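You operate a simulated robot arm through the tools that you are given. There is no shell and no other tool. Be economical: measure what you need, move in short steps, check, and stop when the job is done.

The job below is to be done with a simulated two-armed robot. You get a single attempt, and the scene is never put back.

TASK
Pick up the grey cup with one hand, pass it to the other hand and put it on the top of the long table. Set down upright: grey cup.

It is judged by the outcome, as a careful person would: the job done as asked, and still so three seconds after it is handed in. It fails if anything else is knocked over, pushed out of place, dropped, spilled or broken.

THE ROBOT
Two 7-joint arms with two-finger parallel grippers on one trunk, on a base that drives. Base frame: it is fixed to the floor where the robot stands at the start and does not move with it; the origin is under the middle of the robot, x ahead of it, y to its left, z up; the surface under the hand at the start is at about z = 0.8. Lengths are in m, angles in rad, forces in N, time in s.
The left shoulder is at the start at [0.062, 0.197, 1.054], the right one opposite. With the tool pointing down near the work surface each hand reaches from about 0.3 to 0.72 m from the robot's upright axis, wherever it stands, measured 20 degrees to its own side. Places, roughly: grey cup (8x8x9 cm) [0.5, -0.1, 0.8]; top of the long table [1.2, 2.8, 0.8]. Payload 1.57 kg a hand.
Tool frame (each hand has its own): the origin (TCP) lies between the finger pads and is the grasp point; the fingertips stand 0.03 m ahead of it; z points along the fingers, y is the line along which they close. Largest opening 0.11 m; finger width 0.024, thickness 0.012; the body of the gripper, 0.048 by 0.112 m, starts 0.078 m behind the TCP.
Orientation is that of the tool frame in the base frame, as a unit quaternion [x, y, z, w]. With the fingers straight down and closing along the base's y, the tool's x points along the base's -x, its y along +y and its z along -z.

THE INTERFACE
- The arms move only by the tool jog_arm. It takes "left_targets", "right_targets" or both (then of equal length, played together; a hand with none holds still); each is one flat list of numbers, 7 for each row, row after row: the closure in counts, from 0 (fully open) to 255 (shut), then the shift along the tool's x, y, z in m, then the turn, a rotation vector about the tool's x, y, z in rad. In form: [gripper, dx, dy, dz, wx, wy, wz, gripper, dx, dy, dz, wx, wy, wz, ...]. A call has 1 to 10 rows; each row shifts and turns the commanded pose from where the row before left it, along the tool's axes as they then stand. Each row takes 0.2 s and may step no farther than 0.05 m and 0.15 rad from the row before; otherwise, or with a gripper value out of range, the whole call is refused. Where a pose cannot be reached the arm comes as near as it can. A force on the tool above 40 N (or 10 N above the force at the start of the call, whichever is more), or a blocked arm, ends the call early, and 0.2 s more pass. Each finger travels about 0.072 m/s and halts on what it meets, pressing with about 40 N; the grip force reading is that of the motor and also rises with nothing between the fingers. The clock runs only during rows and for 0.2 s after the last one: add rows that do not move to give the fingers time. The reply holds the time, the measured pose of the TCP, the force on the tool along the base axes, the opening and the grip force, in the units named above and with some noise, with the torque about the TCP (base axes, N m) and any sound that the robot's microphone picked up.
- Cameras (640 x 400 px; columns grow to the right, rows downward): "scene" is now at [0.0987, -0.0171, 1.6121]; the picture's right is [-0.08, -1.00, 0.00], its down [-0.86, 0.07, -0.50] and it looks along [0.50, -0.04, -0.87] (base axes); focal length 254 px, centre (320, 200). "left" rides on the left gripper at [0.07, -0.016, -0.141] in its tool frame; the picture's right is [0.23, 0.97, 0.00], its down [-0.85, 0.20, -0.48] and it looks along [-0.47, 0.11, 0.88] (tool axes); focal length 222 px, centre (320, 200). "right" rides on the right gripper at [0.07, 0.016, -0.141] in its tool frame; the picture's right is [-0.23, 0.97, 0.00], its down [-0.85, -0.20, -0.48] and it looks along [-0.47, -0.11, 0.88] (tool axes); focal length 222 px, centre (320, 200). There is no depth. A picture from a camera that has moved, and an enlarged one, comes with that camera's place and axes in the base frame and with its lens. The place of the scene camera against the robot may be out by one fixed shift of up to 0.025 m in any direction.
- get_image(camera): a new picture of that camera. It takes no simulated time.
- lift_body(by): slides the trunk up (or, below 0, down) by that many m; the arms and the scene camera ride with it, the base frame stays. It gives what a move gives, with no picture.
- drive_base(legs): drives the robot by 1 to 6 legs, each [ahead, left, turn to the left] in m, m and rad, along the robot's own axes; the way and the turn of a leg run together, so that a leg with both is an arc; at most 1.5 m and 3.142 rad a leg. The arms and the cameras ride along, it lands a little off, and it stops where it bumps. It gives what a move gives.
- turn_head(pan, tilt): turns the head with the scene camera to pan (to the left, within 1.501 rad either way) and tilt (down, from -0.506 to 1.204), counted from straight ahead of the robot. It gives what a move gives.
- inspect(camera, box): a new picture of the part [left, top, right, bottom] of that camera's present view, enlarged. It takes no simulated time.
- close_job(): hands the job in; it is judged then, once.

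Work in short steps. Places have to be worked out from the pictures, the camera data and where the tool is seen: move nearer, look again, correct. Check each grasp and each placing, and mend what went wrong. You have 120 turns and 88 pictures in all, those below and enlarged ones among them. Open the grippers and draw the arms clear of the work before you hand the job in, unless the task says otherwise; then end with one line.

The tools are called after "Request:" as a command line: name --argument value ..., lists and objects as JSON in quotes. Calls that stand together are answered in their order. jog_arm: Moves the arms, as the interface text tells. Its arguments: {"type":"object","properties":{"left_targets":{"type":"array"},"right_targets":{"type":"array"}},"required":[]} The other tools are called the same way: lift_body (by) slides the trunk up or down; drive_base (legs) drives the base; turn_head (pan, tilt) turns the head that bears the scene camera; get_image (camera) takes a picture; inspect (camera, box) takes an enlarged picture of a part of a camera's view; close_job () hands the job in.

At the start:

```text
time_s: 0.0
left_eef_pos: [0.5149, 0.1736, 1.0794]
left_orientation: [0.0, 1.0, 0.0, -0.001]
left_wrist_force: [-0.1, -1.0, 0.0]
left_torque: [0.02, 0.0, -0.01]
left_opening: 0.11
left_finger_force: 0.1
right_eef_pos: [0.385, -0.2326, 1.0844]
right_orientation: [0.0, 1.0, 0.0, 0.0]
right_wrist_force: [0.4, -0.3, 0.5]
right_torque: [0.02, 0.03, 0.02]
right_opening: 0.11
right_finger_force: 0.0
trunk travel left (down, up): [-0.65, 0.34]
robot x, y, heading: [-0.0004, -0.0038, 0.002]
head pan, tilt: [-0.084, 1.047]
```

scene: 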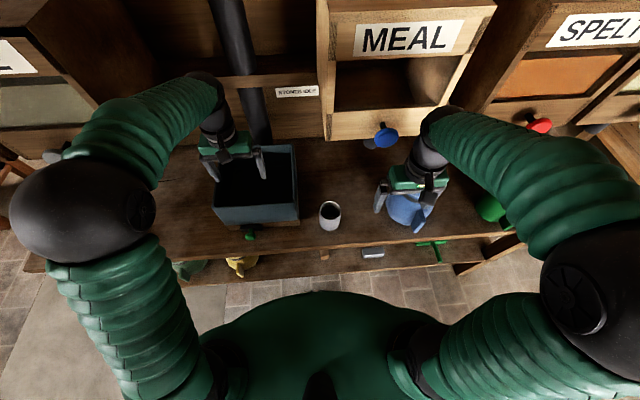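
right: 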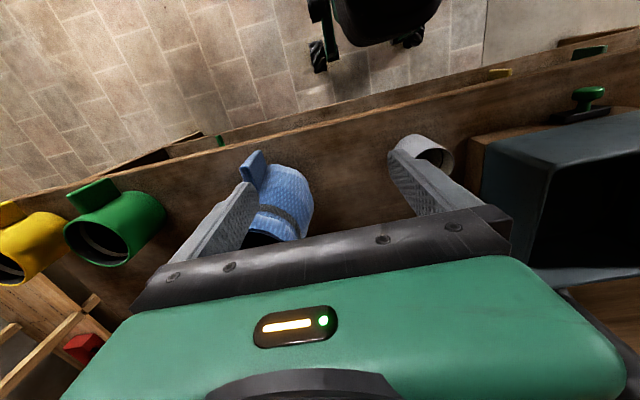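
left: 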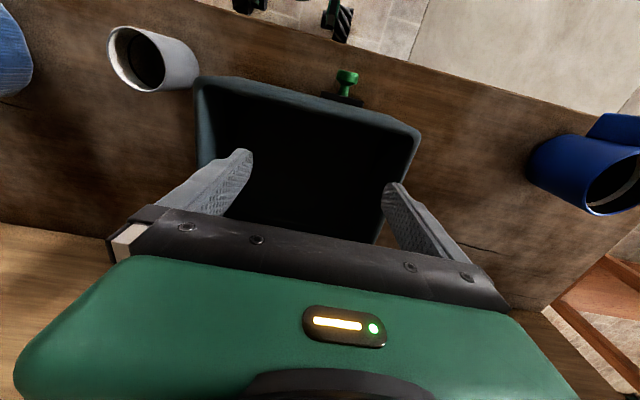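

The grey cup is near (0.48, -0.08) just right of the dark bin. I'll zoom in to see it and its surroundings.

Request:
inspect --camera "scene" --box '[200, 120, 460, 282]'

Request:
inspect --camera "right" --box '[340, 80, 540, 205]'

```text
2.46 times, centred on (330, 201) of scene
camera zoom: at [0.0987, -0.0171, 1.6121], right [-0.08, -1.0, 0.0], down [-0.86, 0.07, -0.5], along [0.5, -0.04, -0.87], focal length 625 px, centre (295, 198)
```

zoom: 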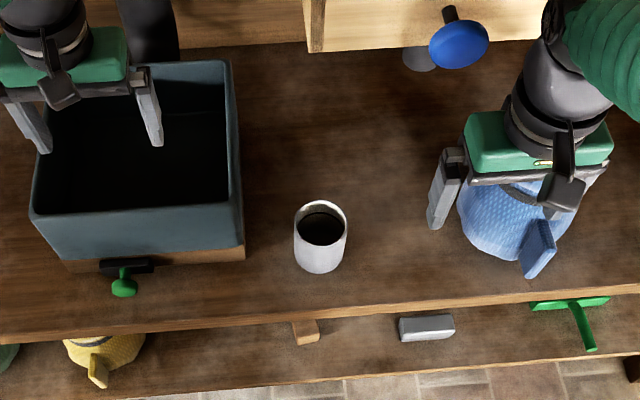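

```text
3.20 times, centred on (440, 142) of right
camera zoom: at [0.3155, -0.2172, 1.2261], right [0.23, 0.97, 0.0], down [0.86, -0.2, 0.48], along [0.47, -0.11, -0.88], focal length 711 px, centre (-64, 384)
```

zoom: 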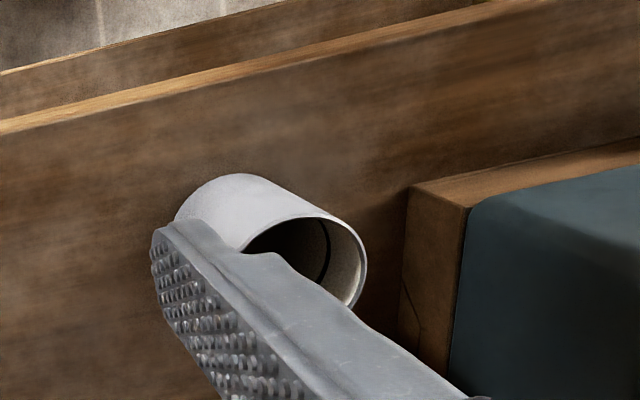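

The cup triangulates to about (0.473, -0.070), with its rim near z 0.89. I'll bring the right hand above it, then check with the wrist camera.

Request:
jog_arm --right_targets '[0, -0.022, 0.0407, 0.008, 0, 0, 0, 0, -0.022, 0.0407, 0.008, 0, 0, 0, 0, -0.022, 0.0407, 0.008, 0, 0, 0, 0, -0.022, 0.0407, 0.008, 0, 0, 0, 0, 0, 0, 0, 0, 0, 0]'

Request:
get_image --camera "right"

Request:
get_image --camera "scene"

```text
time_s: 1.2
left_eef_pos: [0.5149, 0.1732, 1.0804]
left_orientation: [0.0, 1.0, 0.001, 0.0]
left_wrist_force: [0.9, 0.8, -0.4]
left_torque: [-0.03, -0.02, 0.0]
left_opening: 0.11
left_finger_force: 0.0
right_eef_pos: [0.4725, -0.0685, 1.054]
right_orientation: [0.0, 1.0, -0.001, 0.0]
right_wrist_force: [-0.6, 0.5, 0.1]
right_torque: [0.0, -0.02, -0.01]
right_opening: 0.1099
right_finger_force: 0.0
trunk travel left (down, up): [-0.65, 0.34]
robot x, y, heading: [0.0033, 0.0017, -0.005]
head pan, tilt: [-0.084, 1.047]
```

```text
82 pictures are left
camera right: at [0.402, -0.0529, 1.1946], right [0.23, 0.97, 0.0], down [0.85, -0.2, 0.48], along [0.47, -0.11, -0.88], focal length 222 px, centre (320, 200)
```

right: 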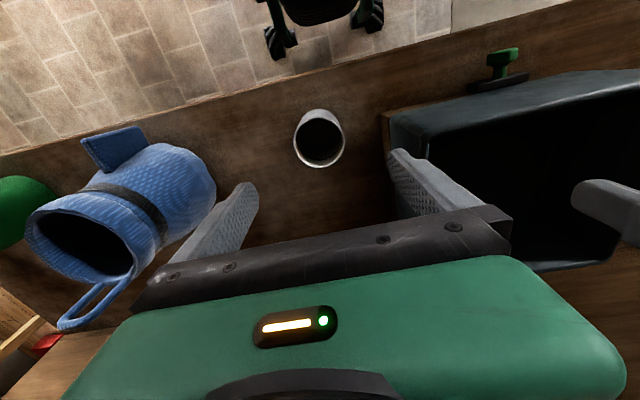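

```text
81 pictures are left
camera scene: at [0.0988, -0.016, 1.6121], right [-0.08, -1.0, 0.0], down [-0.86, 0.07, -0.5], along [0.5, -0.04, -0.87], focal length 254 px, centre (320, 200)
```

scene: 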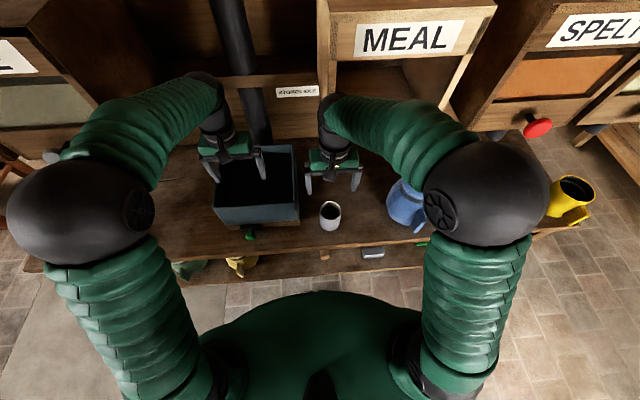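

The cup sits almost directly under the hand, at about (0.478, -0.072). I'll correct the small offset and descend to just below the rim.

Request:
jog_arm --right_targets '[20, -0.005, -0.003, 0.043, 0, 0, 0, 20, 0, 0, 0.043, 0, 0, 0, 20, 0, 0, 0.04, 0, 0, 0, 20, 0, 0, 0.0, 0, 0, 0]'

Request:
get_image --camera "right"

```text
time_s: 2.2
left_eef_pos: [0.5136, 0.1746, 1.0796]
left_orientation: [0.0, 1.0, 0.0, 0.001]
left_wrist_force: [0.2, 0.1, -0.1]
left_torque: [0.01, -0.01, -0.02]
left_opening: 0.1099
left_finger_force: 0.2
right_eef_pos: [0.4768, -0.0733, 0.9255]
right_orientation: [0.0, 1.0, 0.0, 0.0]
right_wrist_force: [-0.2, 0.7, 0.0]
right_torque: [-0.01, -0.04, 0.0]
right_opening: 0.1014
right_finger_force: 0.1
trunk travel left (down, up): [-0.65, 0.34]
robot x, y, heading: [-0.004, -0.0003, -0.001]
head pan, tilt: [-0.084, 1.047]
```

```text
80 pictures are left
camera right: at [0.4072, -0.0571, 1.0676], right [0.23, 0.97, 0.0], down [0.85, -0.2, 0.48], along [0.47, -0.11, -0.88], focal length 222 px, centre (320, 200)
```

right: 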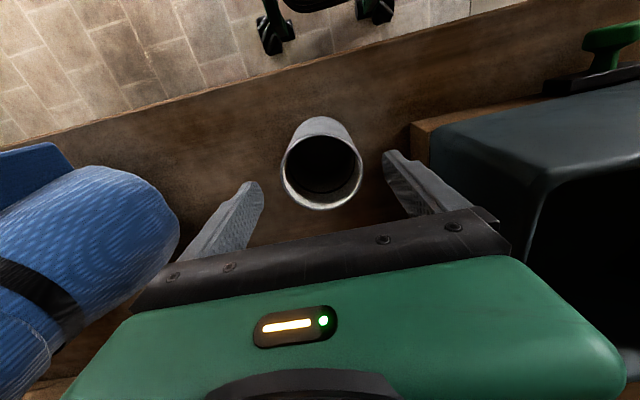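

The rim is centred between the fingers. I'll descend 4.5 cm further to grip the upper part of the cup and look again before closing.

Request:
jog_arm --right_targets '[20, 0, 0.001, 0.025, 0, 0, 0, 20, 0, 0, 0.02, 0, 0, 0, 20, 0, 0, 0, 0, 0, 0]'

Request:
get_image --camera "right"

Request:
inspect --camera "scene" --box '[260, 140, 400, 228]'

```text
time_s: 3.0
left_eef_pos: [0.5144, 0.1748, 1.0803]
left_orientation: [0.0, 1.0, -0.001, 0.001]
left_wrist_force: [0.1, -0.4, 0.7]
left_torque: [0.01, -0.02, -0.03]
left_opening: 0.1099
left_finger_force: 0.0
right_eef_pos: [0.476, -0.0722, 0.8822]
right_orientation: [0.0, 1.0, 0.0, 0.0]
right_wrist_force: [0.4, -0.2, 0.1]
right_torque: [0.01, 0.0, 0.0]
right_opening: 0.1014
right_finger_force: 0.1
trunk travel left (down, up): [-0.65, 0.34]
robot x, y, heading: [-0.0018, 0.0003, 0.002]
head pan, tilt: [-0.084, 1.047]
```

```text
79 pictures are left
camera right: at [0.4059, -0.0557, 1.0233], right [0.23, 0.97, 0.0], down [0.85, -0.2, 0.48], along [0.47, -0.11, -0.88], focal length 222 px, centre (320, 200)
```

right: 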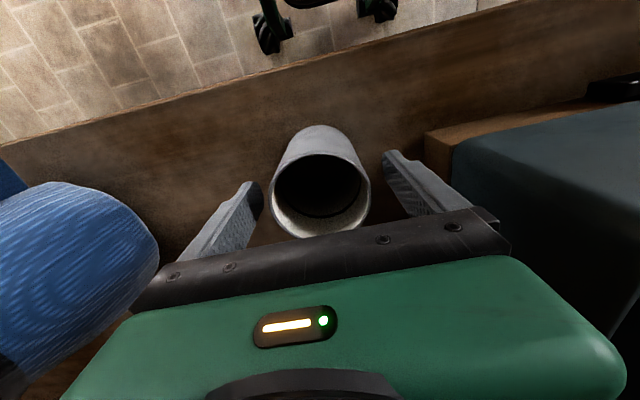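

```text
4.55 times, centred on (330, 184) of scene
camera zoom: at [0.0987, -0.0162, 1.6121], right [-0.08, -1.0, 0.0], down [-0.86, 0.07, -0.5], along [0.5, -0.04, -0.87], focal length 1154 px, centre (274, 273)
```

zoom: 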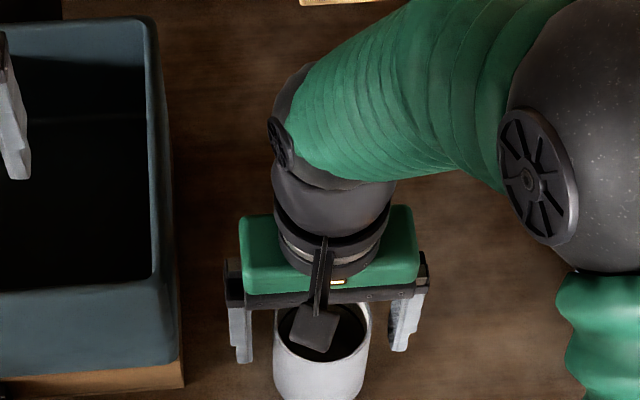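

The cup's rim now projects exactly at the TCP, so the rim is at about z 0.88. I'll go 1 cm deeper and close.

Request:
jog_arm --right_targets '[20, 0, 0, 0.01, 0, 0, 0, 60, 0, 0, 0, 0, 0, 0, 90, 0, 0, 0, 0, 0, 0, 255, 0, 0, 0, 0, 0, 0, 255, 0, 0, 0, 0, 0, 0, 255, 0, 0, 0, 0, 0, 0]'

Request:
get_image --camera "right"

```text
time_s: 4.4
left_eef_pos: [0.5144, 0.1744, 1.0796]
left_orientation: [0.001, 1.0, 0.0, 0.0]
left_wrist_force: [-0.1, 0.0, 0.7]
left_torque: [0.01, 0.02, 0.05]
left_opening: 0.1102
left_finger_force: 0.0
right_eef_pos: [0.4757, -0.0722, 0.8721]
right_orientation: [0.001, 1.0, -0.001, 0.0]
right_wrist_force: [-0.3, 0.0, 2.1]
right_torque: [0.08, 0.01, 0.02]
right_opening: 0.0703
right_finger_force: 40.4
trunk travel left (down, up): [-0.65, 0.34]
robot x, y, heading: [-0.0001, -0.003, 0.002]
head pan, tilt: [-0.084, 1.047]
```

```text
77 pictures are left
camera right: at [0.4064, -0.0558, 1.0135], right [0.23, 0.97, 0.0], down [0.85, -0.2, 0.48], along [0.47, -0.11, -0.88], focal length 222 px, centre (320, 200)
```

right: 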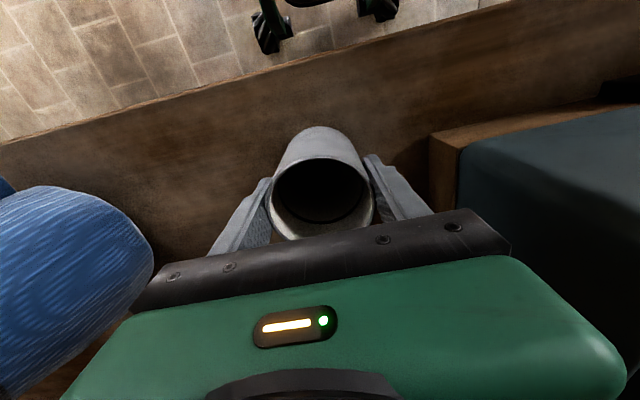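

Gripped firmly, with an opening of 0.070 m. I'll lift straight up.

Request:
jog_arm --right_targets '[255, 0, 0, -0.02, 0, 0, 0, 255, 0, 0, -0.04, 0, 0, 0, 255, 0, 0, -0.04, 0, 0, 0, 255, 0, 0, -0.04, 0, 0, 0, 255, 0, 0, -0.04, 0, 0, 0, 255, 0, 0, 0, 0, 0, 0]'

Request:
get_image --camera "scene"

```text
time_s: 5.8
left_eef_pos: [0.5145, 0.1742, 1.0784]
left_orientation: [0.0, 1.0, 0.0, -0.002]
left_wrist_force: [0.1, 0.5, 0.1]
left_torque: [0.03, 0.0, 0.02]
left_opening: 0.1101
left_finger_force: 0.1
right_eef_pos: [0.4777, -0.0717, 1.0523]
right_orientation: [0.0, 1.0, 0.0, -0.001]
right_wrist_force: [-1.1, -0.3, -1.8]
right_torque: [-0.01, 0.0, 0.03]
right_opening: 0.0701
right_finger_force: 40.1
trunk travel left (down, up): [-0.65, 0.34]
robot x, y, heading: [0.0, -0.0004, -0.0]
head pan, tilt: [-0.084, 1.047]
```

```text
76 pictures are left
camera scene: at [0.1003, -0.0164, 1.6119], right [-0.08, -1.0, 0.0], down [-0.86, 0.07, -0.5], along [0.5, -0.04, -0.87], focal length 254 px, centre (320, 200)
```

scene: 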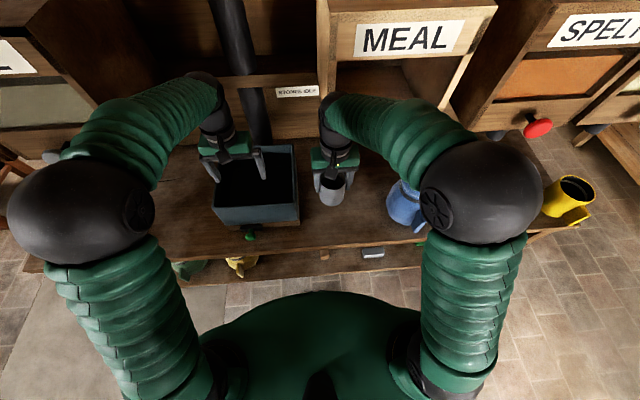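

The cup is held. Before driving back from the shelf, I'll look around to check free space and find the long table.

Request:
turn_head --pan 1.3 --tilt 0.35

Request:
get_image --camera "scene"

Request:
turn_head --pan -1.3 --tilt 0.35

Request:
get_image --camera "scene"

```text
time_s: 7.3
left_eef_pos: [0.5153, 0.1751, 1.079]
left_orientation: [0.0, 1.0, 0.0, 0.001]
left_wrist_force: [0.3, -0.9, -0.2]
left_torque: [0.01, -0.02, 0.02]
left_opening: 0.1104
left_finger_force: 0.1
right_eef_pos: [0.4773, -0.0725, 1.0516]
right_orientation: [0.0, 1.0, 0.0, 0.0]
right_wrist_force: [0.3, -0.2, -2.5]
right_torque: [0.02, 0.03, 0.03]
right_opening: 0.0705
right_finger_force: 40.1
trunk travel left (down, up): [-0.65, 0.34]
robot x, y, heading: [-0.0028, 0.0003, 0.001]
head pan, tilt: [1.3, 0.351]
```

```text
75 pictures are left
camera scene: at [0.0582, 0.0791, 1.67], right [0.96, -0.27, 0.0], down [-0.09, -0.33, -0.94], along [0.25, 0.9, -0.34], focal length 254 px, centre (320, 200)
```

scene: 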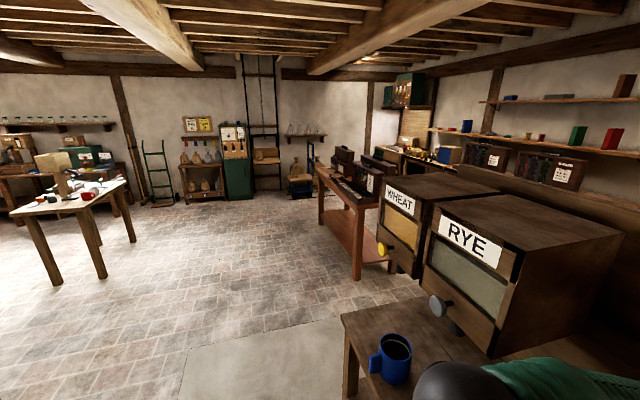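

```text
time_s: 9.7
left_eef_pos: [0.513, 0.1751, 1.0797]
left_orientation: [0.001, 1.0, 0.0, 0.0]
left_wrist_force: [-0.2, 1.1, -0.3]
left_torque: [0.02, 0.07, 0.01]
left_opening: 0.11
left_finger_force: 0.2
right_eef_pos: [0.4771, -0.0718, 1.051]
right_orientation: [0.0, 1.0, 0.0, 0.001]
right_wrist_force: [0.3, 0.6, -1.1]
right_torque: [0.04, 0.0, 0.01]
right_opening: 0.0702
right_finger_force: 40.1
trunk travel left (down, up): [-0.65, 0.34]
robot x, y, heading: [-0.002, -0.0005, -0.001]
head pan, tilt: [-1.3, 0.351]
```

```text
74 pictures are left
camera scene: at [0.0583, -0.1005, 1.6701], right [-0.96, -0.27, 0.0], down [-0.09, 0.33, -0.94], along [0.25, -0.9, -0.34], focal length 254 px, centre (320, 200)
```

scene: 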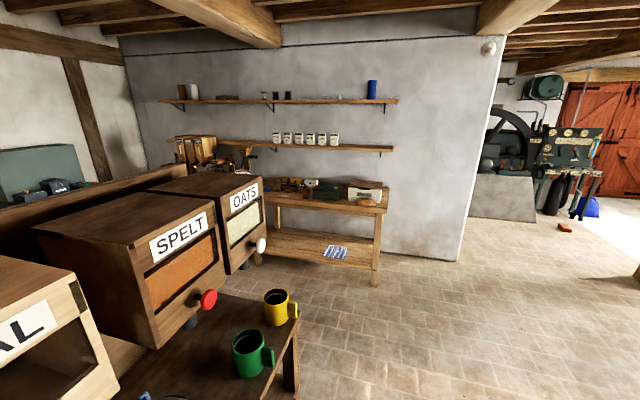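

Floor is clear behind. The long table is the one with dark items, its front edge at x≈1.05 from y≈2.1 to 3.6. I'll back off 0.6 m for the handover.

Request:
drive_base --legs '[[-0.6, 0, 0]]'

Request:
turn_head --pan 0.0 --tilt 0.9

Request:
get_image --camera "scene"

```text
time_s: 13.1
left_eef_pos: [-0.0911, 0.1739, 1.0791]
left_orientation: [-0.001, 1.0, 0.001, -0.001]
left_wrist_force: [0.7, 0.6, -0.4]
left_torque: [-0.03, 0.03, 0.01]
left_opening: 0.11
left_finger_force: 0.1
right_eef_pos: [-0.1272, -0.0718, 1.0508]
right_orientation: [-0.001, 1.0, 0.0, -0.001]
right_wrist_force: [0.8, 0.7, -1.8]
right_torque: [0.0, 0.0, 0.01]
right_opening: 0.0699
right_finger_force: 40.0
trunk travel left (down, up): [-0.65, 0.34]
robot x, y, heading: [-0.6059, 0.0011, 0.001]
head pan, tilt: [-1.3, 0.351]
```

```text
time_s: 14.5
left_eef_pos: [-0.0931, 0.1739, 1.081]
left_orientation: [0.0, 1.0, 0.0, 0.001]
left_wrist_force: [0.1, 0.2, -0.7]
left_torque: [0.0, 0.0, 0.0]
left_opening: 0.1101
left_finger_force: 0.0
right_eef_pos: [-0.1297, -0.0718, 1.0522]
right_orientation: [-0.001, 1.0, 0.0, 0.001]
right_wrist_force: [-0.3, 0.0, -2.6]
right_torque: [0.0, 0.0, 0.0]
right_opening: 0.0701
right_finger_force: 40.2
trunk travel left (down, up): [-0.65, 0.34]
robot x, y, heading: [-0.6024, -0.0023, 0.001]
head pan, tilt: [0.0, 0.901]
```

```text
73 pictures are left
camera scene: at [-0.4967, -0.0112, 1.6225], right [0.0, -1.0, 0.0], down [-0.79, 0.0, -0.62], along [0.62, 0.0, -0.79], focal length 254 px, centre (320, 200)
```

scene: 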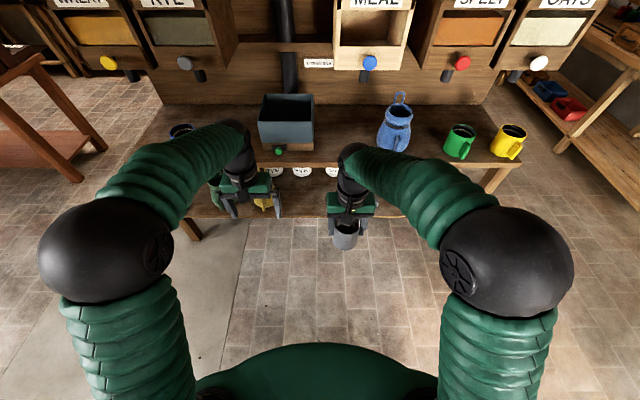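

The handover area is clear. I'll move the left hand outward and start turning it so its fingers will point to the right, tilted 35° down.

Request:
jog_arm --left_targets '[0, 0, 0.04, -0.01, 0, 0, 0, 0, 0, 0.04, -0.01, 0, 0, 0, 0, 0, 0.04, -0.01, 0, 0, 0, 0, 0, 0.04, -0.01, 0, 0, 0, 0, 0, 0, 0, 0, 0, 0.15, 0, 0, 0, 0, 0, 0, 0.15, 0, 0, 0, 0, 0, 0, 0.15, 0, 0, 0, 0, 0, 0, 0.15, 0, 0, 0, 0, 0, 0, 0.15, 0, 0, 0, 0, 0, 0, 0.15]'

Request:
jog_arm --left_targets '[0, 0, 0, 0, 0, 0, 0.15, 0, 0, 0, 0, 0, 0, 0.15, 0, 0, 0, 0, 0, 0, 0.15, 0, 0, 0, 0, 0, 0, 0.15, 0, 0, 0, 0, 0, 0, 0.071, 0, 0, 0, 0, 0, -0.137, 0, 0, 0, 0, 0, 0, -0.137, 0, 0, 0, 0, 0, 0, -0.137, 0, 0, 0, 0, 0, 0, -0.137, 0, 0, 0, 0, 0, 0, -0.137, 0]'

Request:
get_image --camera "scene"

```text
time_s: 16.7
left_eef_pos: [-0.0936, 0.3345, 1.1205]
left_orientation: [0.435, 0.9, -0.001, 0.001]
left_wrist_force: [-0.2, 0.6, 0.4]
left_torque: [-0.03, 0.02, 0.01]
left_opening: 0.1099
left_finger_force: 0.0
right_eef_pos: [-0.1298, -0.0718, 1.0515]
right_orientation: [0.0, 1.0, -0.002, 0.001]
right_wrist_force: [-0.4, -0.2, -1.5]
right_torque: [-0.02, -0.02, 0.03]
right_opening: 0.0702
right_finger_force: 40.2
trunk travel left (down, up): [-0.65, 0.34]
robot x, y, heading: [-0.6034, -0.0027, 0.002]
head pan, tilt: [0.0, 0.901]
```

```text
time_s: 18.9
left_eef_pos: [-0.092, 0.3374, 1.1194]
left_orientation: [0.665, 0.666, -0.239, 0.24]
left_wrist_force: [0.6, 0.0, 0.1]
left_torque: [-0.01, 0.01, -0.01]
left_opening: 0.1099
left_finger_force: 0.1
right_eef_pos: [-0.1294, -0.07, 1.0519]
right_orientation: [-0.001, 1.0, -0.001, 0.0]
right_wrist_force: [-0.2, 0.4, -1.7]
right_torque: [0.03, 0.02, -0.03]
right_opening: 0.0699
right_finger_force: 39.9
trunk travel left (down, up): [-0.65, 0.34]
robot x, y, heading: [-0.6018, 0.0007, -0.001]
head pan, tilt: [0.0, 0.901]
```

```text
72 pictures are left
camera scene: at [-0.4958, -0.0072, 1.6224], right [0.0, -1.0, 0.0], down [-0.79, 0.0, -0.62], along [0.62, 0.0, -0.79], focal length 254 px, centre (320, 200)
```

scene: 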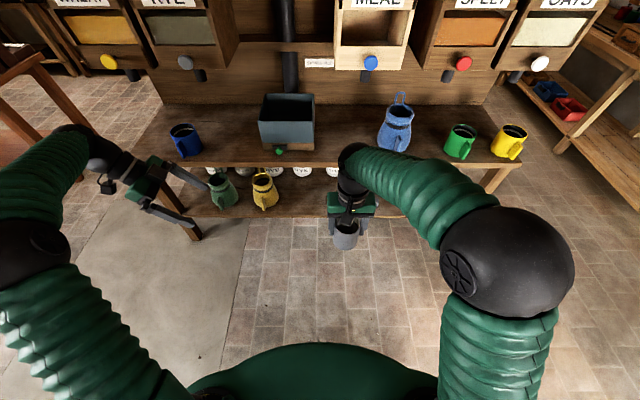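

Left hand is oriented properly. I'll finish the tilt and bring it to a pre-grasp point about 17 cm left of the cup at grip height.

Request:
jog_arm --left_targets '[0, 0, 0, 0, 0, -0.135, 0, 0, 0, 0, 0, 0, -0.135, 0, 0, -0.0084, -0.00625, 0.0424, 0, 0, 0, 0, -0.0084, -0.00625, 0.0424, 0, 0, 0, 0, -0.0084, -0.00625, 0.0424, 0, 0, 0, 0, -0.0084, -0.00625, 0.0424, 0, 0, 0, 0, -0.0084, -0.00625, 0.0424, 0, 0, 0, 0, -0.0084, -0.00625, 0.0424, 0, 0, 0, 0, 0, 0, 0, 0, 0, 0]'

Request:
get_image --camera "left"

Request:
get_image --camera "scene"

```text
time_s: 20.9
left_eef_pos: [-0.1293, 0.0958, 1.0151]
left_orientation: [0.628, 0.628, -0.325, 0.326]
left_wrist_force: [0.1, -0.2, 0.4]
left_torque: [0.03, 0.0, 0.0]
left_opening: 0.1101
left_finger_force: 0.0
right_eef_pos: [-0.1294, -0.0715, 1.0533]
right_orientation: [-0.001, 1.0, 0.0, 0.001]
right_wrist_force: [-0.1, -0.3, -2.1]
right_torque: [-0.02, -0.02, -0.02]
right_opening: 0.0699
right_finger_force: 40.7
trunk travel left (down, up): [-0.65, 0.34]
robot x, y, heading: [-0.6045, -0.0032, 0.003]
head pan, tilt: [0.0, 0.901]
```

```text
71 pictures are left
camera left: at [-0.1476, 0.2533, 1.0394], right [0.97, 0.13, -0.18], down [0.2, -0.1, 0.97], along [0.11, -0.99, -0.13], focal length 222 px, centre (320, 200)
```

left: 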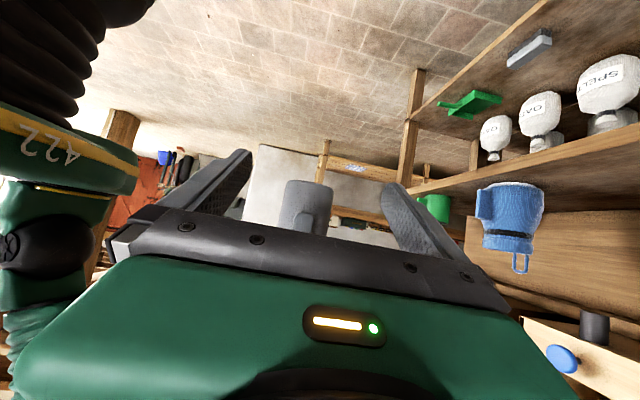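

```text
70 pictures are left
camera scene: at [-0.4968, -0.0106, 1.6225], right [0.0, -1.0, 0.0], down [-0.79, 0.0, -0.62], along [0.62, 0.0, -0.79], focal length 254 px, centre (320, 200)
```

scene: 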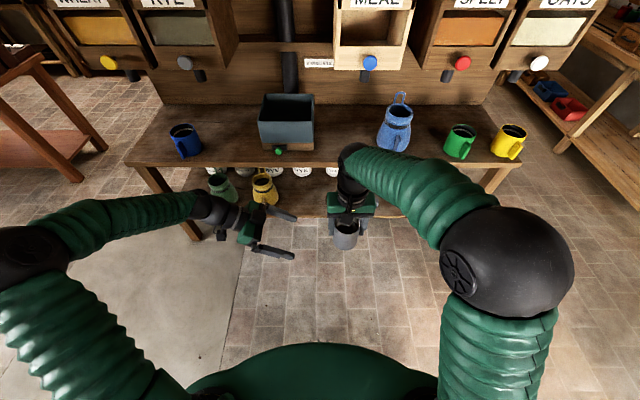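

The cup is centred between the left fingers and its base is about 4 cm below the left TCP. I'll advance horizontally about 10 cm and check.

Request:
jog_arm --left_targets '[0, -0.0143, 0, 0.0205, 0, 0, 0, 0, -0.0143, 0, 0.0205, 0, 0, 0, 0, -0.0143, 0, 0.0205, 0, 0, 0, 0, -0.0143, 0, 0.0205, 0, 0, 0, 0, 0, 0, 0, 0, 0, 0]'

Request:
get_image --camera "left"

Request:
inspect --camera "scene" --box '[220, 170, 420, 295]'

```text
time_s: 22.1
left_eef_pos: [-0.1301, -0.0031, 1.0142]
left_orientation: [0.627, 0.628, -0.325, 0.326]
left_wrist_force: [-0.8, 0.1, 0.5]
left_torque: [0.01, -0.01, -0.01]
left_opening: 0.1099
left_finger_force: 0.1
right_eef_pos: [-0.1299, -0.0701, 1.0518]
right_orientation: [-0.001, 1.0, 0.001, 0.001]
right_wrist_force: [1.1, 0.3, -2.2]
right_torque: [-0.01, -0.03, 0.02]
right_opening: 0.0698
right_finger_force: 40.4
trunk travel left (down, up): [-0.65, 0.34]
robot x, y, heading: [-0.6036, -0.0018, 0.005]
head pan, tilt: [0.0, 0.901]
```

```text
69 pictures are left
camera left: at [-0.1467, 0.1535, 1.0385], right [0.97, 0.13, -0.18], down [0.2, -0.1, 0.97], along [0.11, -0.99, -0.13], focal length 222 px, centre (320, 200)
```

left: 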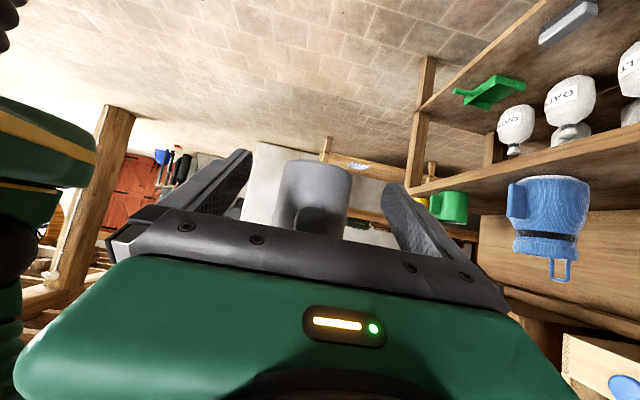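

```text
3.20 times, centred on (320, 232) of scene
camera zoom: at [-0.4966, -0.0105, 1.6224], right [0.0, -1.0, 0.0], down [-0.79, 0.0, -0.62], along [0.62, 0.0, -0.79], focal length 812 px, centre (320, 96)
```

zoom: 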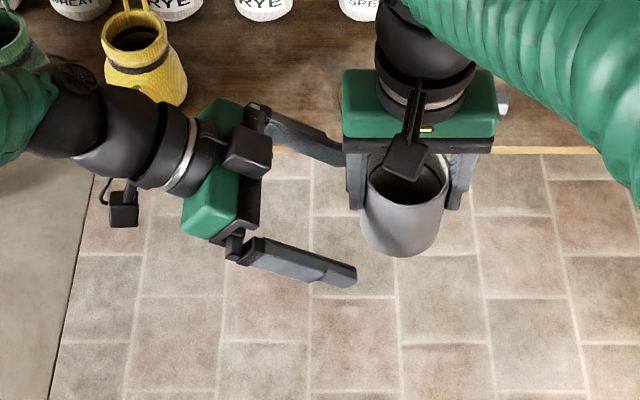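

Clearances look fine. I'll advance the last 5 cm around the cup.

Request:
jog_arm --left_targets '[0, -0.0101, 0, 0.0145, 0, 0, 0, 0, -0.0101, 0, 0.0145, 0, 0, 0, 0, -0.0101, 0, 0.0145, 0, 0, 0, 0, 0, 0, 0, 0, 0, 0]'

Request:
get_image --camera "left"

Request:
inspect --camera "scene" --box '[220, 170, 420, 295]'

```text
time_s: 23.1
left_eef_pos: [-0.1288, -0.0555, 1.0148]
left_orientation: [0.627, 0.629, -0.323, 0.326]
left_wrist_force: [0.6, -0.4, 0.8]
left_torque: [0.04, 0.01, -0.03]
left_opening: 0.11
left_finger_force: 0.0
right_eef_pos: [-0.1298, -0.0714, 1.0532]
right_orientation: [-0.001, 1.0, 0.001, 0.001]
right_wrist_force: [0.2, 0.7, -1.7]
right_torque: [0.03, 0.01, -0.01]
right_opening: 0.0702
right_finger_force: 40.1
trunk travel left (down, up): [-0.65, 0.34]
robot x, y, heading: [-0.6055, -0.0014, -0.0]
head pan, tilt: [0.0, 0.901]
```

```text
67 pictures are left
camera left: at [-0.1462, 0.1006, 1.039], right [0.97, 0.13, -0.18], down [0.2, -0.1, 0.97], along [0.11, -0.99, -0.13], focal length 222 px, centre (320, 200)
```

left: 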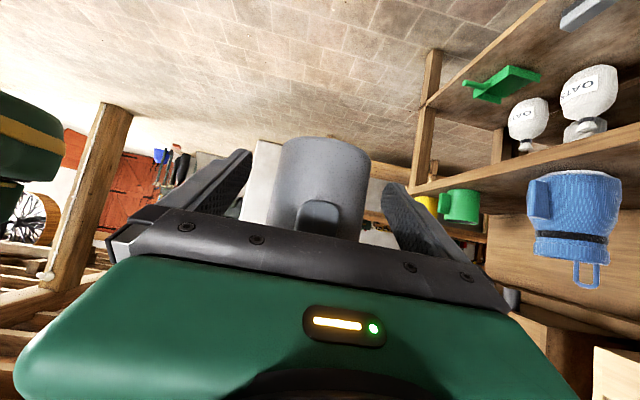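

```text
3.20 times, centred on (320, 232) of scene
camera zoom: at [-0.4964, -0.0107, 1.6224], right [0.0, -1.0, 0.0], down [-0.79, 0.0, -0.62], along [0.62, 0.0, -0.79], focal length 812 px, centre (320, 96)
```

zoom: 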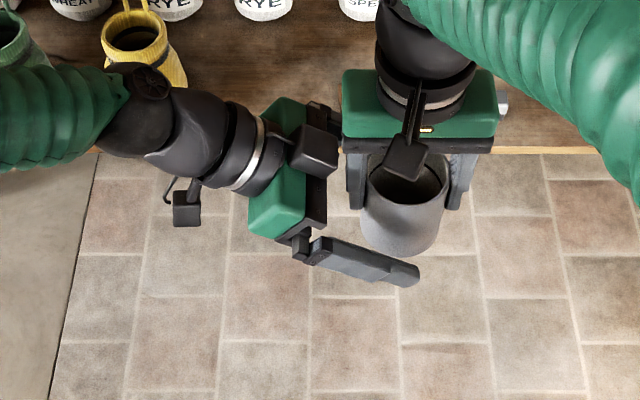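

The left fingers straddle the cup under the right-hand grip. I'll go in 7 mm further and close the left gripper.

Request:
jog_arm --left_targets '[0, -0.004, -0.001, 0.0057, 0, 0, 0, 60, 0, 0, 0, 0, 0, 0, 80, 0, 0, 0, 0, 0, 0, 100, 0, 0, 0, 0, 0, 0, 255, 0, 0, 0, 0, 0, 0, 255, 0, 0, 0, 0, 0, 0, 255, 0, 0, 0, 0, 0, 0]'

Request:
get_image --camera "left"

Request:
inspect --camera "scene" --box '[220, 170, 420, 295]'

```text
time_s: 24.7
left_eef_pos: [-0.1288, -0.0618, 1.0128]
left_orientation: [0.626, 0.63, -0.323, 0.327]
left_wrist_force: [18.5, 7.7, -4.8]
left_torque: [-0.18, 1.06, -0.19]
left_opening: 0.071
left_finger_force: 39.8
right_eef_pos: [-0.1322, -0.071, 1.052]
right_orientation: [-0.001, 1.0, -0.001, -0.001]
right_wrist_force: [-18.2, -7.7, 4.2]
right_torque: [-0.08, -0.38, 0.3]
right_opening: 0.0699
right_finger_force: 40.2
trunk travel left (down, up): [-0.65, 0.34]
robot x, y, heading: [-0.6089, -0.0066, 0.003]
head pan, tilt: [0.0, 0.901]
```

```text
65 pictures are left
camera left: at [-0.1464, 0.0947, 1.0385], right [0.97, 0.14, -0.18], down [0.2, -0.1, 0.97], along [0.12, -0.99, -0.13], focal length 222 px, centre (320, 200)
```

left: 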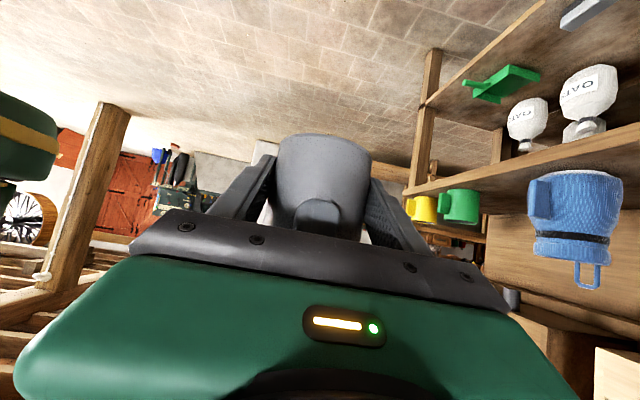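

```text
3.20 times, centred on (320, 232) of scene
camera zoom: at [-0.4963, -0.0108, 1.6224], right [0.0, -1.0, 0.0], down [-0.79, 0.0, -0.62], along [0.62, 0.0, -0.79], focal length 812 px, centre (320, 96)
```

zoom: 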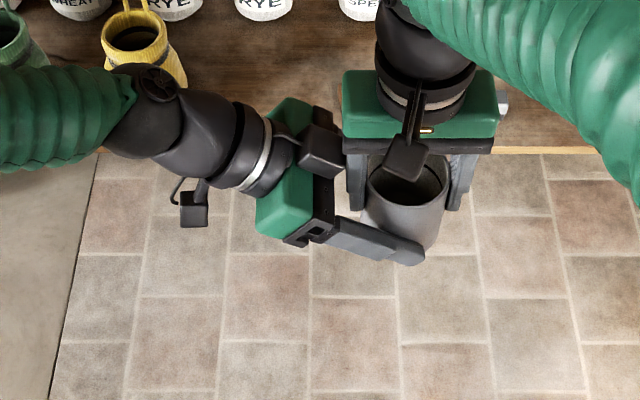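

Both hands hold the cup, with about 18 N of mutual strain in x. I'll ease the left hand a few mm toward +x to relax it before the right releases.

Request:
jog_arm --left_targets '[255, 0.001, 0.003, -0.001, 0, 0, 0, 255, 0, 0, 0, 0, 0, 0]'

```text
time_s: 25.3
left_eef_pos: [-0.1278, -0.0613, 1.0146]
left_orientation: [0.628, 0.627, -0.325, 0.326]
left_wrist_force: [9.5, 4.8, 1.2]
left_torque: [-0.19, 0.39, -0.18]
left_opening: 0.0708
left_finger_force: 40.4
right_eef_pos: [-0.1285, -0.073, 1.0516]
right_orientation: [-0.002, 1.0, 0.0, 0.001]
right_wrist_force: [-9.9, -4.7, -4.4]
right_torque: [-0.06, -0.01, 0.25]
right_opening: 0.0697
right_finger_force: 39.7
trunk travel left (down, up): [-0.65, 0.34]
robot x, y, heading: [-0.6003, 0.0003, 0.004]
head pan, tilt: [0.0, 0.901]
```

Request:
jog_arm --left_targets '[255, 0.0008, 0.003, -0.001, 0, 0, 0, 255, 0, 0, 0, 0, 0, 0]'

```text
time_s: 25.9
left_eef_pos: [-0.1269, -0.0608, 1.0139]
left_orientation: [0.629, 0.626, -0.326, 0.325]
left_wrist_force: [-10.3, -3.2, 11.9]
left_torque: [0.64, -1.34, -0.04]
left_opening: 0.0707
left_finger_force: 39.7
right_eef_pos: [-0.129, -0.0711, 1.0528]
right_orientation: [-0.001, 1.0, 0.0, 0.001]
right_wrist_force: [10.6, 4.3, -14.4]
right_torque: [-0.58, 0.99, -0.01]
right_opening: 0.0696
right_finger_force: 40.1
trunk travel left (down, up): [-0.65, 0.34]
robot x, y, heading: [-0.6035, 0.0023, -0.001]
head pan, tilt: [0.0, 0.901]
```

Slightly overshot, so I'll back off by half, then open the right hand gradually.

Request:
jog_arm --left_targets '[255, -0.0008, -0.0015, 0, 0, 0, 0, 255, 0, 0, 0, 0, 0, 0]'

```text
time_s: 26.5
left_eef_pos: [-0.1275, -0.0595, 1.0144]
left_orientation: [0.628, 0.628, -0.326, 0.326]
left_wrist_force: [-10.7, -6.8, 10.2]
left_torque: [0.39, -0.36, -1.08]
left_opening: 0.0707
left_finger_force: 40.3
right_eef_pos: [-0.1299, -0.0709, 1.0526]
right_orientation: [-0.002, 1.0, 0.0, 0.002]
right_wrist_force: [10.9, 6.7, -12.1]
right_torque: [-0.2, -0.01, 0.96]
right_opening: 0.0698
right_finger_force: 39.8
trunk travel left (down, up): [-0.65, 0.34]
robot x, y, heading: [-0.6053, -0.0034, -0.002]
head pan, tilt: [0.0, 0.901]
```

The strain is small (about 10 N) and fluctuating, so I'll open the right hand now.

Request:
jog_arm --right_targets '[85, 0, 0, 0, 0, 0, 0, 70, 0, 0, 0, 0, 0, 0, 40, 0, 0, 0, 0, 0, 0, 20, 0, 0, 0, 0, 0, 0, 20, 0, 0, 0, 0, 0, 0]'

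Request:
inspect --camera "scene" --box '[220, 170, 420, 295]'

Request:
get_image --camera "right"

```text
time_s: 27.7
left_eef_pos: [-0.1245, -0.059, 1.0143]
left_orientation: [0.626, 0.629, -0.324, 0.327]
left_wrist_force: [7.0, 25.2, -9.4]
left_torque: [-2.45, 0.56, -0.47]
left_opening: 0.0708
left_finger_force: 39.6
right_eef_pos: [-0.1294, -0.0721, 1.0522]
right_orientation: [0.0, 1.0, -0.001, 0.0]
right_wrist_force: [-6.8, -25.9, 8.3]
right_torque: [1.59, -0.29, 0.42]
right_opening: 0.0788
right_finger_force: 0.1
trunk travel left (down, up): [-0.65, 0.34]
robot x, y, heading: [-0.6058, -0.0012, -0.001]
head pan, tilt: [0.0, 0.901]
```

```text
3.20 times, centred on (320, 232) of scene
camera zoom: at [-0.4963, -0.0108, 1.6224], right [0.0, -1.0, 0.0], down [-0.79, 0.0, -0.62], along [0.62, 0.0, -0.79], focal length 812 px, centre (320, 96)
```

zoom: 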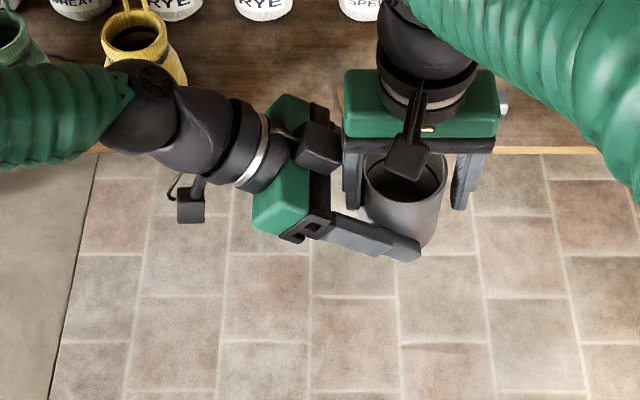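

```text
62 pictures are left
camera right: at [-0.1997, -0.0566, 1.1938], right [0.23, 0.97, 0.0], down [0.86, -0.2, 0.48], along [0.47, -0.11, -0.88], focal length 222 px, centre (320, 200)
```

right: 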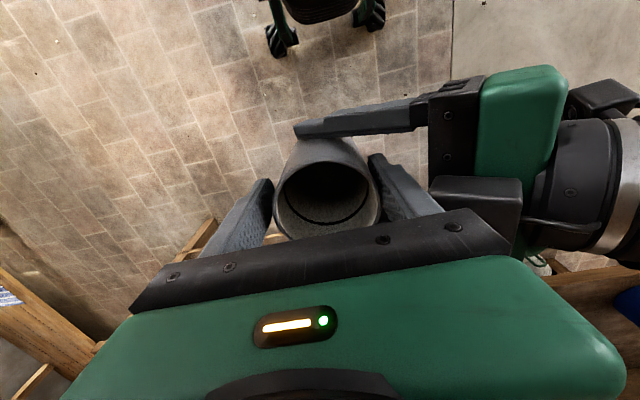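

The right fingers released, but the left hand's camera-like box is touching the right finger mount and limiting the opening. I'll close slightly to ease that contact.

Request:
jog_arm --right_targets '[74, 0, 0, 0, 0, 0, 0, 76, 0, 0, 0, 0, 0, 0, 76, 0, 0, 0, 0, 0, 0]'

Request:
inspect --camera "right" --box '[220, 60, 560, 272]'

```text
time_s: 28.5
left_eef_pos: [-0.1258, -0.0606, 1.0137]
left_orientation: [0.627, 0.628, -0.325, 0.326]
left_wrist_force: [2.5, 6.2, 0.0]
left_torque: [-0.59, 0.28, -0.15]
left_opening: 0.0707
left_finger_force: 40.2
right_eef_pos: [-0.1294, -0.0708, 1.052]
right_orientation: [-0.002, 1.0, -0.001, 0.0]
right_wrist_force: [-2.3, -6.7, 0.2]
right_torque: [0.33, -0.19, 0.16]
right_opening: 0.0712
right_finger_force: 0.0
trunk travel left (down, up): [-0.65, 0.34]
robot x, y, heading: [-0.6043, -0.0026, 0.002]
head pan, tilt: [0.0, 0.901]
```

```text
1.88 times, centred on (390, 166) of right
camera zoom: at [-0.1999, -0.0551, 1.1937], right [0.22, 0.97, 0.0], down [0.86, -0.2, 0.48], along [0.47, -0.11, -0.88], focal length 418 px, centre (188, 264)
```

zoom: 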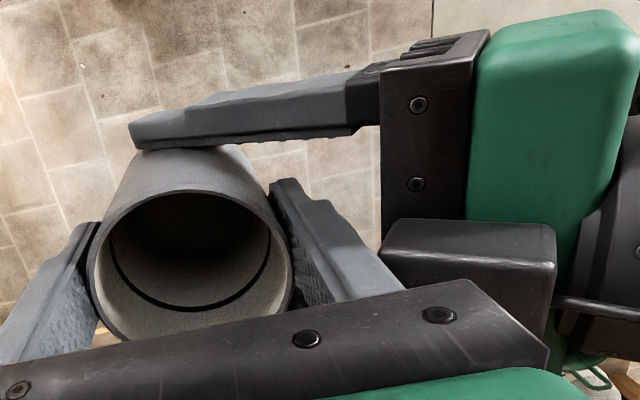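

Contact force is down to 6 N. I'll shift the right hand 3 mm away (-y) while opening a little, so both pads come free.

Request:
jog_arm --right_targets '[70, 0, -0.003, 0, 0, 0, 0, 70, 0, -0.001, 0, 0, 0, 0, 70, 0, 0, 0, 0, 0, 0]'

Request:
inspect --camera "right" --box '[220, 60, 560, 272]'

```text
time_s: 29.3
left_eef_pos: [-0.1263, -0.06, 1.0147]
left_orientation: [0.628, 0.628, -0.325, 0.325]
left_wrist_force: [0.0, 0.0, 0.4]
left_torque: [0.0, 0.01, 0.02]
left_opening: 0.0708
left_finger_force: 39.5
right_eef_pos: [-0.1292, -0.0754, 1.0521]
right_orientation: [-0.001, 1.0, 0.0, 0.001]
right_wrist_force: [0.0, 0.6, 0.1]
right_torque: [-0.01, 0.01, -0.01]
right_opening: 0.08
right_finger_force: 0.0
trunk travel left (down, up): [-0.65, 0.34]
robot x, y, heading: [-0.6052, 0.0051, 0.003]
head pan, tilt: [0.0, 0.901]
```

```text
1.88 times, centred on (390, 166) of right
camera zoom: at [-0.1997, -0.0594, 1.1939], right [0.23, 0.97, 0.0], down [0.85, -0.2, 0.48], along [0.47, -0.11, -0.88], focal length 418 px, centre (188, 264)
```

zoom: 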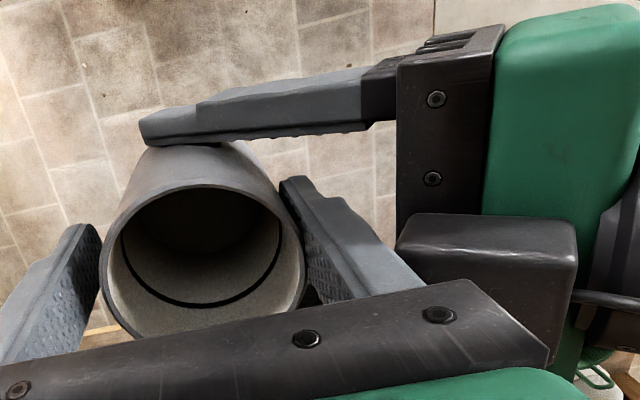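

All forces are zero, so the left hand alone holds the cup. I'll raise the right hand slowly straight up.

Request:
jog_arm --right_targets '[70, 0, 0.001, -0.01, 0, 0, 0, 70, 0, 0, -0.015, 0, 0, 0, 70, 0, 0, -0.02, 0, 0, 0, 70, 0, 0, -0.03, 0, 0, 0, 70, 0, 0, -0.03, 0, 0, 0, 70, 0, 0, 0, 0, 0, 0]'

Request:
get_image --camera "scene"

Request:
get_image --camera "left"

```text
time_s: 30.7
left_eef_pos: [-0.1249, -0.0598, 1.0139]
left_orientation: [0.627, 0.628, -0.325, 0.326]
left_wrist_force: [0.0, -0.5, -0.9]
left_torque: [0.02, 0.02, -0.03]
left_opening: 0.0706
left_finger_force: 40.2
right_eef_pos: [-0.1285, -0.0742, 1.1576]
right_orientation: [-0.001, 1.0, 0.0, 0.0]
right_wrist_force: [0.6, -0.1, -0.7]
right_torque: [-0.01, 0.05, 0.01]
right_opening: 0.0799
right_finger_force: 0.1
trunk travel left (down, up): [-0.65, 0.34]
robot x, y, heading: [-0.6083, -0.0036, 0.001]
head pan, tilt: [0.0, 0.901]
```

```text
59 pictures are left
camera scene: at [-0.496, -0.0108, 1.6224], right [0.0, -1.0, 0.0], down [-0.79, 0.0, -0.62], along [0.62, 0.0, -0.79], focal length 254 px, centre (320, 200)
```

scene: 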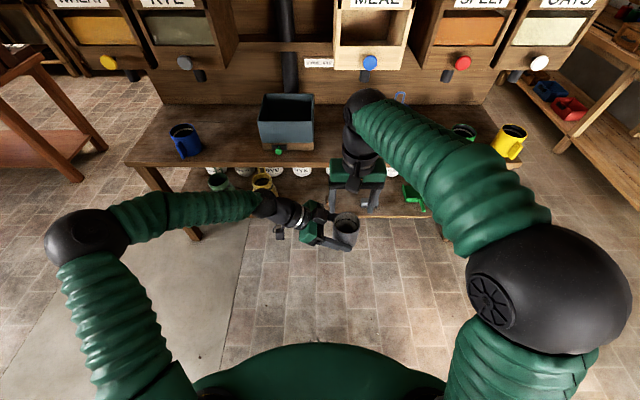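

```text
58 pictures are left
camera left: at [-0.1428, 0.0965, 1.0384], right [0.97, 0.13, -0.18], down [0.2, -0.1, 0.97], along [0.11, -0.99, -0.13], focal length 222 px, centre (320, 200)
```

left: 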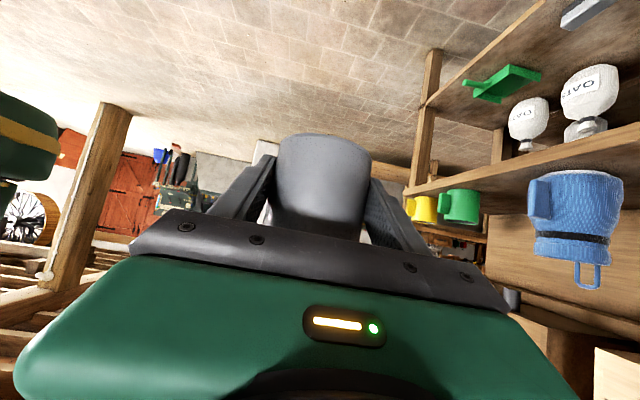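

Handover succeeded. I'll move the right hand away, and swing the left hand out and start yawing it to point forward, keeping the cup upright.

Request:
jog_arm --left_targets '[255, 0.0144, 0.03, -0.0205, 0, 0, 0, 255, 0.0144, 0.03, -0.0205, 0, 0, 0, 255, 0.0144, 0.03, -0.0205, 0, 0, 0, 255, 0.0144, 0.03, -0.0205, 0, 0, 0, 255, 0, 0, 0, -0.115, 0, -0.0805, 255, 0, 0, 0, -0.115, 0, -0.0805, 255, 0, 0, 0, -0.115, 0, -0.0805, 255, 0, 0, 0, -0.115, 0, -0.0805, 255, 0, 0, 0, -0.115, 0, -0.0805, 255, 0, 0, 0, -0.115, 0, -0.0805]' --right_targets '[70, 0, -0.04, -0.01, 0, 0, 0, 70, 0, -0.04, -0.01, 0, 0, 0, 70, 0, -0.04, -0.01, 0, 0, 0, 70, 0, -0.04, -0.01, 0, 0, 0, 0, 0.02, 0, 0, 0, 0, 0, 0, 0.02, 0, 0, 0, 0, 0, 0, 0.02, 0, 0, 0, 0, 0, 0, 0.02, 0, 0, 0, 0, 0, 0, 0, 0, 0, 0, 0, 0, 0, 0, 0, 0, 0, 0, 0]'

Request:
get_image --camera "scene"

```text
time_s: 32.9
left_eef_pos: [-0.0055, 0.0396, 1.0142]
left_orientation: [0.315, 0.83, -0.161, 0.431]
left_wrist_force: [0.7, 0.6, -2.0]
left_torque: [0.06, 0.04, 0.01]
left_opening: 0.0703
left_finger_force: 40.7
right_eef_pos: [-0.2106, -0.2363, 1.1977]
right_orientation: [-0.001, 1.0, -0.001, 0.0]
right_wrist_force: [-0.5, 0.2, -0.6]
right_torque: [0.02, 0.0, 0.0]
right_opening: 0.1101
right_finger_force: 0.1
trunk travel left (down, up): [-0.65, 0.34]
robot x, y, heading: [-0.6047, -0.0006, -0.001]
head pan, tilt: [0.0, 0.901]
```

```text
57 pictures are left
camera scene: at [-0.4966, -0.013, 1.6224], right [0.0, -1.0, 0.0], down [-0.79, 0.0, -0.62], along [0.62, 0.0, -0.79], focal length 254 px, centre (320, 200)
```

scene: 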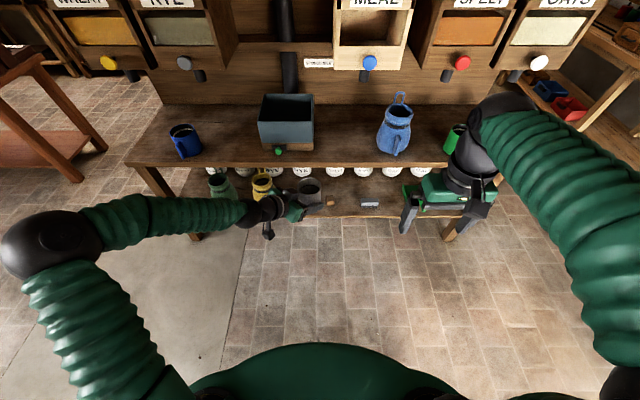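

Working well. I'll finish the yaw to point straight ahead.

Request:
jog_arm --left_targets '[255, 0, 0, 0, -0.1194, 0, -0.0836, 255, 0, 0, 0, -0.1194, 0, -0.0836, 255, 0, 0, 0, -0.1194, 0, -0.0836, 255, 0, 0, 0, -0.1194, 0, -0.0836, 255, 0, 0, 0, -0.1194, 0, -0.0836, 255, 0, 0.03, 0, 0, 0, 0, 255, 0, 0.03, 0, 0, 0, 0, 255, 0, 0.03, 0, 0, 0, 0]'

Request:
get_image --camera "left"

Request:
get_image --camera "right"

```text
time_s: 34.7
left_eef_pos: [-0.0061, 0.1319, 1.014]
left_orientation: [-0.001, 0.887, 0.003, 0.463]
left_wrist_force: [0.3, 0.6, -1.7]
left_torque: [0.0, 0.02, -0.03]
left_opening: 0.0707
left_finger_force: 40.0
right_eef_pos: [-0.2108, -0.2343, 1.198]
right_orientation: [-0.001, 1.0, -0.001, 0.001]
right_wrist_force: [0.1, 0.6, 0.2]
right_torque: [0.02, 0.01, 0.02]
right_opening: 0.11
right_finger_force: 0.0
trunk travel left (down, up): [-0.65, 0.34]
robot x, y, heading: [-0.6044, -0.0057, 0.003]
head pan, tilt: [0.0, 0.901]
```

```text
56 pictures are left
camera left: at [-0.163, 0.1157, 1.0381], right [-0.13, 0.97, -0.18], down [0.1, 0.2, 0.98], along [0.99, 0.11, -0.12], focal length 222 px, centre (320, 200)
```

left: 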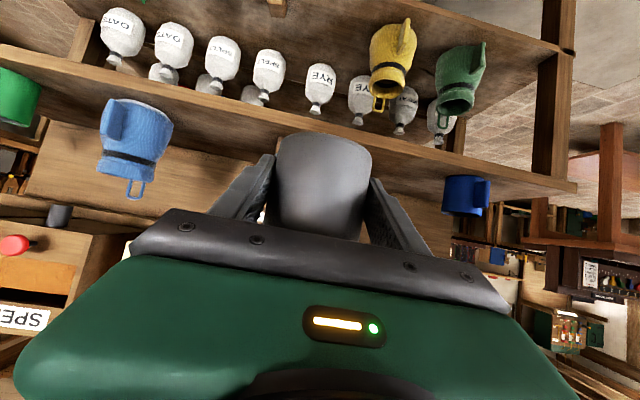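

```text
55 pictures are left
camera right: at [-0.2806, -0.2185, 1.3391], right [0.23, 0.97, 0.0], down [0.85, -0.2, 0.48], along [0.47, -0.11, -0.88], focal length 222 px, centre (320, 200)
```

right: 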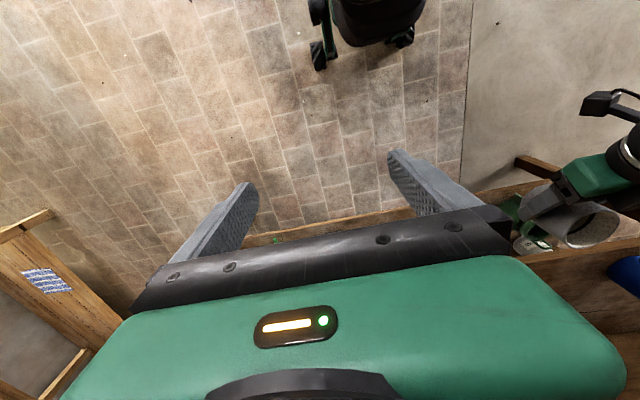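

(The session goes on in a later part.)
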